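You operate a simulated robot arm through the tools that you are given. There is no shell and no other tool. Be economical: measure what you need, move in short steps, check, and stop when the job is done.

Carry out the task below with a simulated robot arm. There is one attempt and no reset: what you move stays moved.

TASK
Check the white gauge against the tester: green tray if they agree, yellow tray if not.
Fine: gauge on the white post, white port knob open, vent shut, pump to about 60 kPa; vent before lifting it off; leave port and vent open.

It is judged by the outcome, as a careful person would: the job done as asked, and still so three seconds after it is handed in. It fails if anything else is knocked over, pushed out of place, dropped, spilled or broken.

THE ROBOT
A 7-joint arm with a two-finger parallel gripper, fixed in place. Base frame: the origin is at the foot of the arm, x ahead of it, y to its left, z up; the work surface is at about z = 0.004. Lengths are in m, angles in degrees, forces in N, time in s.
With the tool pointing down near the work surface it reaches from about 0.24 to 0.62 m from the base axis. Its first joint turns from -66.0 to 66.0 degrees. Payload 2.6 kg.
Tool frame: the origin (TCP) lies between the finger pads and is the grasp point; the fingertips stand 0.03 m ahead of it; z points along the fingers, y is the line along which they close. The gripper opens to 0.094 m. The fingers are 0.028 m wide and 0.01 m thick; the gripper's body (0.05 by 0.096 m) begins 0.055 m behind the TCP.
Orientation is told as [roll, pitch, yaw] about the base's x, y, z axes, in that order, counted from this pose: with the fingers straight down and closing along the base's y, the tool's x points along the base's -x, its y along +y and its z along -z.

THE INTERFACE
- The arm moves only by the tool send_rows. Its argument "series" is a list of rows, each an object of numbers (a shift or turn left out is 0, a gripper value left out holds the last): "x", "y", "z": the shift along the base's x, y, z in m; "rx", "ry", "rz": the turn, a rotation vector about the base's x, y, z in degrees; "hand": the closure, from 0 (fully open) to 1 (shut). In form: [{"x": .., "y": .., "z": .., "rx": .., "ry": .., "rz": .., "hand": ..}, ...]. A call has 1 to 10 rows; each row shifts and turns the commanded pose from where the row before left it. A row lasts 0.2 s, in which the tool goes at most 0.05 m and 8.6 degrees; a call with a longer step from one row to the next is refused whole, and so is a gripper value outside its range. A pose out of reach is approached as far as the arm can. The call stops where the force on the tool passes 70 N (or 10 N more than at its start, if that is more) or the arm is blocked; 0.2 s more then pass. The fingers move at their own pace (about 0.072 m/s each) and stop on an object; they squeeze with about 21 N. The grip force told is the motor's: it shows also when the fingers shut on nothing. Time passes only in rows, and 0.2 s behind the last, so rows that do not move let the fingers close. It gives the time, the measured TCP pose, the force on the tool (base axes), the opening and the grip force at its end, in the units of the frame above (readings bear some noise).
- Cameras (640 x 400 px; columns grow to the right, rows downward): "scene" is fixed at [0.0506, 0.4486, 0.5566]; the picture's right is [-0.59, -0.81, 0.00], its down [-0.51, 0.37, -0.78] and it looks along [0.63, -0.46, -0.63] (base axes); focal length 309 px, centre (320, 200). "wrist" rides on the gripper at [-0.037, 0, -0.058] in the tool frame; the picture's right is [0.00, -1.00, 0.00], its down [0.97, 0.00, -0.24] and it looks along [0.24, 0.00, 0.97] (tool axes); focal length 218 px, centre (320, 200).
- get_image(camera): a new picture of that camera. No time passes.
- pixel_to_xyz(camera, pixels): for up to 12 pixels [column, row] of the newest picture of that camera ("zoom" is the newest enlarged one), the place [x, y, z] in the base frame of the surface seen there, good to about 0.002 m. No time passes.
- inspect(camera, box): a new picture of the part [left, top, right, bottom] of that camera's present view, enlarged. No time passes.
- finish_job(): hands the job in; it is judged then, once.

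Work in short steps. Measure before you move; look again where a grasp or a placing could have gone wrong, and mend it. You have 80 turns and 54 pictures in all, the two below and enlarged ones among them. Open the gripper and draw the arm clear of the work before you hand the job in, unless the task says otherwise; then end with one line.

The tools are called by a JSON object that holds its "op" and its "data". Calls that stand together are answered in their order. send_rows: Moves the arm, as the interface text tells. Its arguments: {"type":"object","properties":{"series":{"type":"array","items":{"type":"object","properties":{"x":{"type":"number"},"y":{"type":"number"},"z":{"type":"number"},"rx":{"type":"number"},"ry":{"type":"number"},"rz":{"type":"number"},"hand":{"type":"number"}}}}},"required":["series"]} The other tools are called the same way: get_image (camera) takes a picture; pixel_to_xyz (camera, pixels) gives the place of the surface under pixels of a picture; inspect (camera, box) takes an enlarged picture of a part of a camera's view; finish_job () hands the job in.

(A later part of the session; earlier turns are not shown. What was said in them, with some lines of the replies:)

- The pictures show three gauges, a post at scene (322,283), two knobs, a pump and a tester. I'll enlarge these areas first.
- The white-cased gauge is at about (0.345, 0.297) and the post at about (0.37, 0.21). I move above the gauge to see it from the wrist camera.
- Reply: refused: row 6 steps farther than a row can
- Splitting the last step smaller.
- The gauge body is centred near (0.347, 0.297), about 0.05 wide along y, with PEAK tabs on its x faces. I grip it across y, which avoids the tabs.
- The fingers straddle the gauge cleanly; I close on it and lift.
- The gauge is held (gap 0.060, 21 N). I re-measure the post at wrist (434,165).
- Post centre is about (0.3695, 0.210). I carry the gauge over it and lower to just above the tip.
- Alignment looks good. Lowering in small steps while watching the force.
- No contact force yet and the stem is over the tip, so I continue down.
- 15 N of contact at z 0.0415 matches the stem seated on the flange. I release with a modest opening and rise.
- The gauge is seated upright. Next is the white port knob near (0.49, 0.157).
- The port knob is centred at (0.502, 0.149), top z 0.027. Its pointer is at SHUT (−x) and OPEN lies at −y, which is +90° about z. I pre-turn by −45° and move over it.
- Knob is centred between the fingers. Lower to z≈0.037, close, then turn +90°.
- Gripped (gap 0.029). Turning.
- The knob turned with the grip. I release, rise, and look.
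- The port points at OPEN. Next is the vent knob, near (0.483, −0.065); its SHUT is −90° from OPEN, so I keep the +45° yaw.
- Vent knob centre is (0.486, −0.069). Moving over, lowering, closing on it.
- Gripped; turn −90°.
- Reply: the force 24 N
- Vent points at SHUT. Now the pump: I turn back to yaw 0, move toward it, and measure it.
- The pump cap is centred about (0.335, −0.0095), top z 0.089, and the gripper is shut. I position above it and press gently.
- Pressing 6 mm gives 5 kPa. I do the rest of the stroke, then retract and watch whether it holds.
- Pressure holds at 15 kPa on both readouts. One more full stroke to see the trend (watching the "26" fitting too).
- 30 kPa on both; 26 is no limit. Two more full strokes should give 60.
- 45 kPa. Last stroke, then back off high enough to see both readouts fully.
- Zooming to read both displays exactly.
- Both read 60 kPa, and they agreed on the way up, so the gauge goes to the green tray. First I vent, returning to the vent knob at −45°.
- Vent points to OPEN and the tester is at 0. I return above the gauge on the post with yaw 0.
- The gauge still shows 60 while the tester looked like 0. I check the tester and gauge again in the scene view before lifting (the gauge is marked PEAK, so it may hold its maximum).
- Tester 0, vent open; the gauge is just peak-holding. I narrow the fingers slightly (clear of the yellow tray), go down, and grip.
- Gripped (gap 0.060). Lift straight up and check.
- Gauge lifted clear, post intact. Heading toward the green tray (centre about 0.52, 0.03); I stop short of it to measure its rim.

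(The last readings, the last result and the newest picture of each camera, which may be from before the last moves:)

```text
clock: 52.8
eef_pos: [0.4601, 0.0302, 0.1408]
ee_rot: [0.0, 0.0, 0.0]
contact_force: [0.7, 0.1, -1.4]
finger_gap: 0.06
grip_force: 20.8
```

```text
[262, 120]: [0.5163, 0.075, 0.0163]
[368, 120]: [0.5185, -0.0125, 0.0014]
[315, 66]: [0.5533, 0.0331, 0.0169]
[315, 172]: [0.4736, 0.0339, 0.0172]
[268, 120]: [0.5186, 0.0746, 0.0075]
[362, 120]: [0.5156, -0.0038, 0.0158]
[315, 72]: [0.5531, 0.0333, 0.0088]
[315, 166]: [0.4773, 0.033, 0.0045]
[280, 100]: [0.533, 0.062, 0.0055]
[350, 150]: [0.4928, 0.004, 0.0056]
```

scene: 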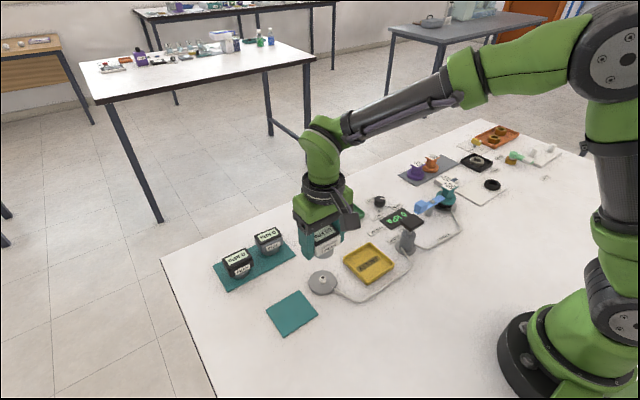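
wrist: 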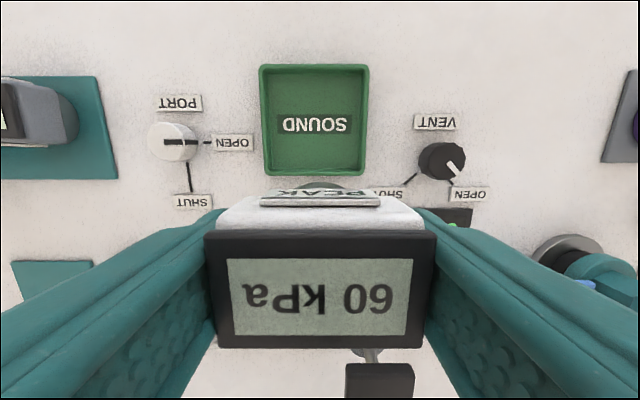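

Tray: x 0.473–0.555, y −0.006–0.076, rim z 0.017. The fingertips (outer span 0.08) won't fit below the rim with this low grip, so I'll set the gauge back on its mat and re-grip about 8 mm higher.

{"op": "send_rows", "data": {"series": [{"x": -0.016, "y": 0.038}, {"x": -0.016, "y": 0.038}, {"x": -0.016, "y": 0.038}, {"x": -0.016, "y": 0.038}, {"x": -0.016, "y": 0.038}, {"x": -0.016, "y": 0.038}, {"x": -0.0165, "y": 0.038}, {}, {"z": -0.045}, {"z": -0.035}]}}

{"op": "send_rows", "data": {"series": [{"z": -0.006}, {"z": -0.004}, {"z": -0.003}, {"z": -0.003}, {}]}}

```text
clock: 55.0
eef_pos: [0.3459, 0.2981, 0.0613]
ee_rot: [0.0, 0.0, 0.0]
contact_force: [-0.4, -0.2, -0.2]
finger_gap: 0.0601
grip_force: 21.1
```

```text
clock: 56.2
eef_pos: [0.3469, 0.2976, 0.0458]
ee_rot: [0.0, 0.0, 0.0]
contact_force: [-0.2, 0.4, -1.0]
finger_gap: 0.0599
grip_force: 21.3
```

{"op": "send_rows", "data": {"series": [{"z": -0.001}, {"z": -0.001}, {"z": -0.001}, {}]}}

```text
clock: 57.2
eef_pos: [0.3469, 0.2964, 0.0434]
ee_rot: [0.0, 0.1, 0.0]
contact_force: [0.1, 0.3, -0.8]
finger_gap: 0.0601
grip_force: 20.5
```

{"op": "send_rows", "data": {"series": [{"z": -0.001}, {"z": -0.001}, {}]}}

```text
clock: 58.0
eef_pos: [0.3475, 0.2973, 0.0408]
ee_rot: [0.0, 0.0, 0.0]
contact_force: [0.4, 1.1, -0.9]
finger_gap: 0.0598
grip_force: 21.2
```

{"op": "send_rows", "data": {"series": [{"z": -0.001}, {"z": -0.001}, {}]}}

{"op": "inspect", "data": {"camera": "scene", "box": [255, 260, 345, 340]}}

```text
clock: 58.8
eef_pos: [0.3482, 0.2974, 0.0387]
ee_rot: [0.0, -0.1, 0.0]
contact_force: [-4.6, -4.6, 14.3]
finger_gap: 0.06
grip_force: 20.8
```

```text
5.00 times, centred on (300, 300) of scene
```

zoom: 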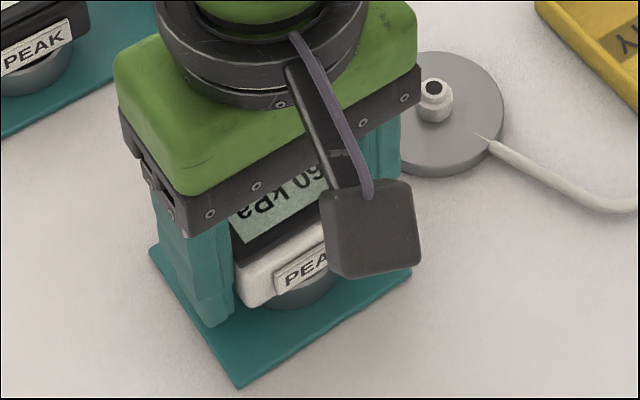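

Contact (14 N). Open, rise 12 mm to z≈0.051, re-grip, lift.

{"op": "send_rows", "data": {"series": [{"hand": 0.25}, {"hand": 0.25}, {"z": 0.006}, {"z": 0.0065}, {}, {"hand": 0.6}, {"hand": 0.6}, {"hand": 0.6}, {}]}}

{"op": "send_rows", "data": {"series": [{"z": 0.01}, {"z": 0.02}, {"z": 0.03}, {"z": 0.03}, {}]}}

{"op": "get_image", "data": {"camera": "wrist"}}

```text
clock: 60.8
eef_pos: [0.3474, 0.2962, 0.0516]
ee_rot: [0.0, 0.0, 0.1]
contact_force: [-2.3, -1.1, 4.2]
finger_gap: 0.0557
grip_force: 20.6
```

```text
clock: 62.0
eef_pos: [0.3483, 0.297, 0.1414]
ee_rot: [0.0, 0.0, 0.1]
contact_force: [0.0, -0.1, 0.0]
finger_gap: 0.0555
grip_force: 21.5
```

```text
7 pictures are left
```

wrist: 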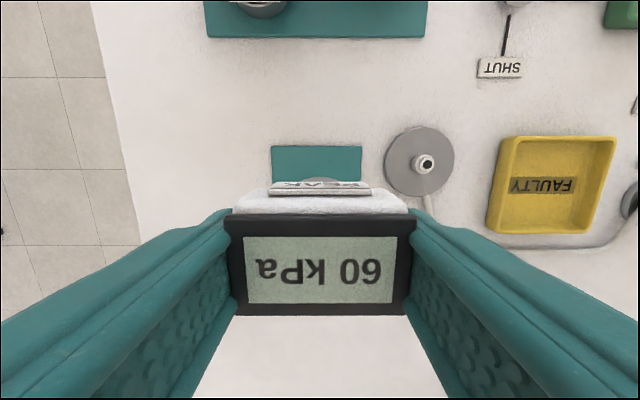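

Re-gripped and lifted level. Carry to above the green tray centre (0.514, 0.0345) and lower part way.

{"op": "send_rows", "data": {"series": [{"x": 0.0237, "y": -0.0375}, {"x": 0.0237, "y": -0.0375}, {"x": 0.0237, "y": -0.0375}, {"x": 0.0237, "y": -0.0375}, {"x": 0.0237, "y": -0.0375}, {"x": 0.0237, "y": -0.0375}, {"x": 0.0237, "y": -0.0375}, {}, {"z": -0.04}, {"z": -0.02}]}}

{"op": "inspect", "data": {"camera": "scene", "box": [290, 150, 410, 250]}}

```text
clock: 64.2
eef_pos: [0.5141, 0.0347, 0.0816]
ee_rot: [0.0, 0.0, 0.0]
contact_force: [0.1, 0.2, -1.0]
finger_gap: 0.0553
grip_force: 20.4
```

```text
4.00 times, centred on (350, 200) of scene
```

zoom: 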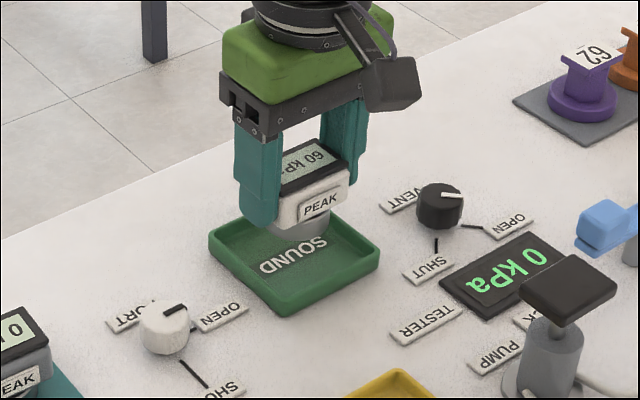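

Centred over the tray. Lower gently to contact (expected near z 0.052).

{"op": "send_rows", "data": {"series": [{"z": -0.012}, {"z": -0.008}, {"z": -0.005}, {"z": -0.002}, {"z": -0.0015}, {}]}}

```text
clock: 65.6
eef_pos: [0.5139, 0.0357, 0.0539]
ee_rot: [0.0, 0.0, 0.1]
contact_force: [0.0, -0.3, -1.8]
finger_gap: 0.0554
grip_force: 21.3
```

{"op": "send_rows", "data": {"series": [{"z": -0.001}, {"z": -0.001}, {}]}}

```text
clock: 66.4
eef_pos: [0.5121, 0.0345, 0.0514]
ee_rot: [0.0, 0.0, 0.0]
contact_force: [-1.4, 0.6, 5.7]
finger_gap: 0.0554
grip_force: 20.9
```

Contact at 6 N. Release and rise.

{"op": "send_rows", "data": {"series": [{"hand": 0.3}, {"hand": 0.2}, {}, {"z": 0.03}, {"z": 0.045}, {"z": 0.045}, {"z": 0.03, "x": -0.04}, {"x": -0.045}, {}]}}

{"op": "get_image", "data": {"camera": "wrist"}}

{"op": "inspect", "data": {"camera": "scene", "box": [290, 150, 410, 250]}}

```text
clock: 68.4
eef_pos: [0.428, 0.0341, 0.2009]
ee_rot: [0.1, -0.1, 0.0]
contact_force: [0.5, -0.7, -0.2]
finger_gap: 0.0753
grip_force: 0.1
```

```text
5 pictures are left
```

wrist: 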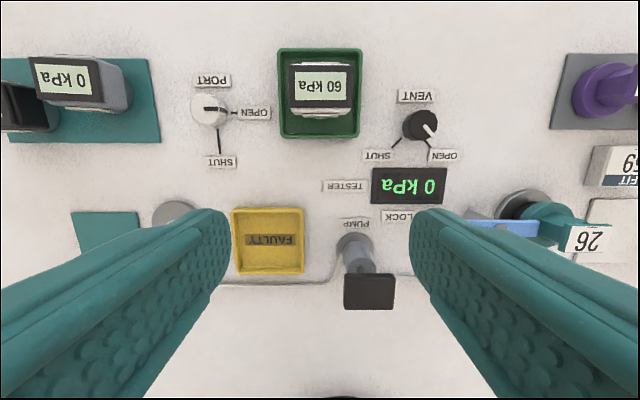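

```text
4.00 times, centred on (350, 200) of scene
```

zoom: 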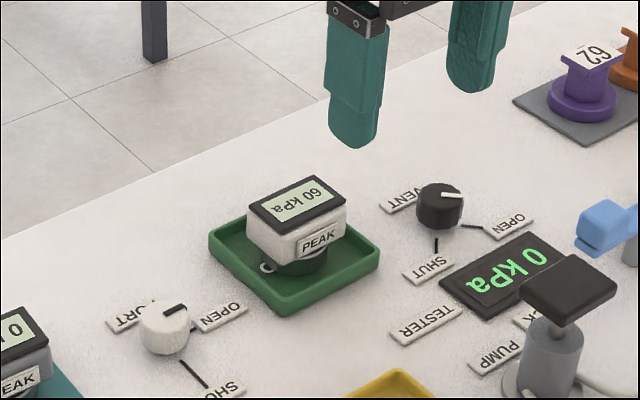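

The gauge stands upright in the green tray, port and vent both point to OPEN, and the tester is at 0. Open fully, draw clear and hand in.

{"op": "send_rows", "data": {"series": [{"z": 0.045, "hand": 0}, {"z": 0.045}, {}]}}

{"op": "finish_job", "data": {}}

```text
clock: 69.2
eef_pos: [0.427, 0.0338, 0.2915]
ee_rot: [0.0, 0.1, 0.0]
contact_force: [0.6, -0.2, 0.0]
finger_gap: 0.094
grip_force: 0.2
```

```text
The job is handed in.
```

The white gauge agreed with the tester (both read 60 kPa), so after venting I put it in the green tray and left the port and vent open.
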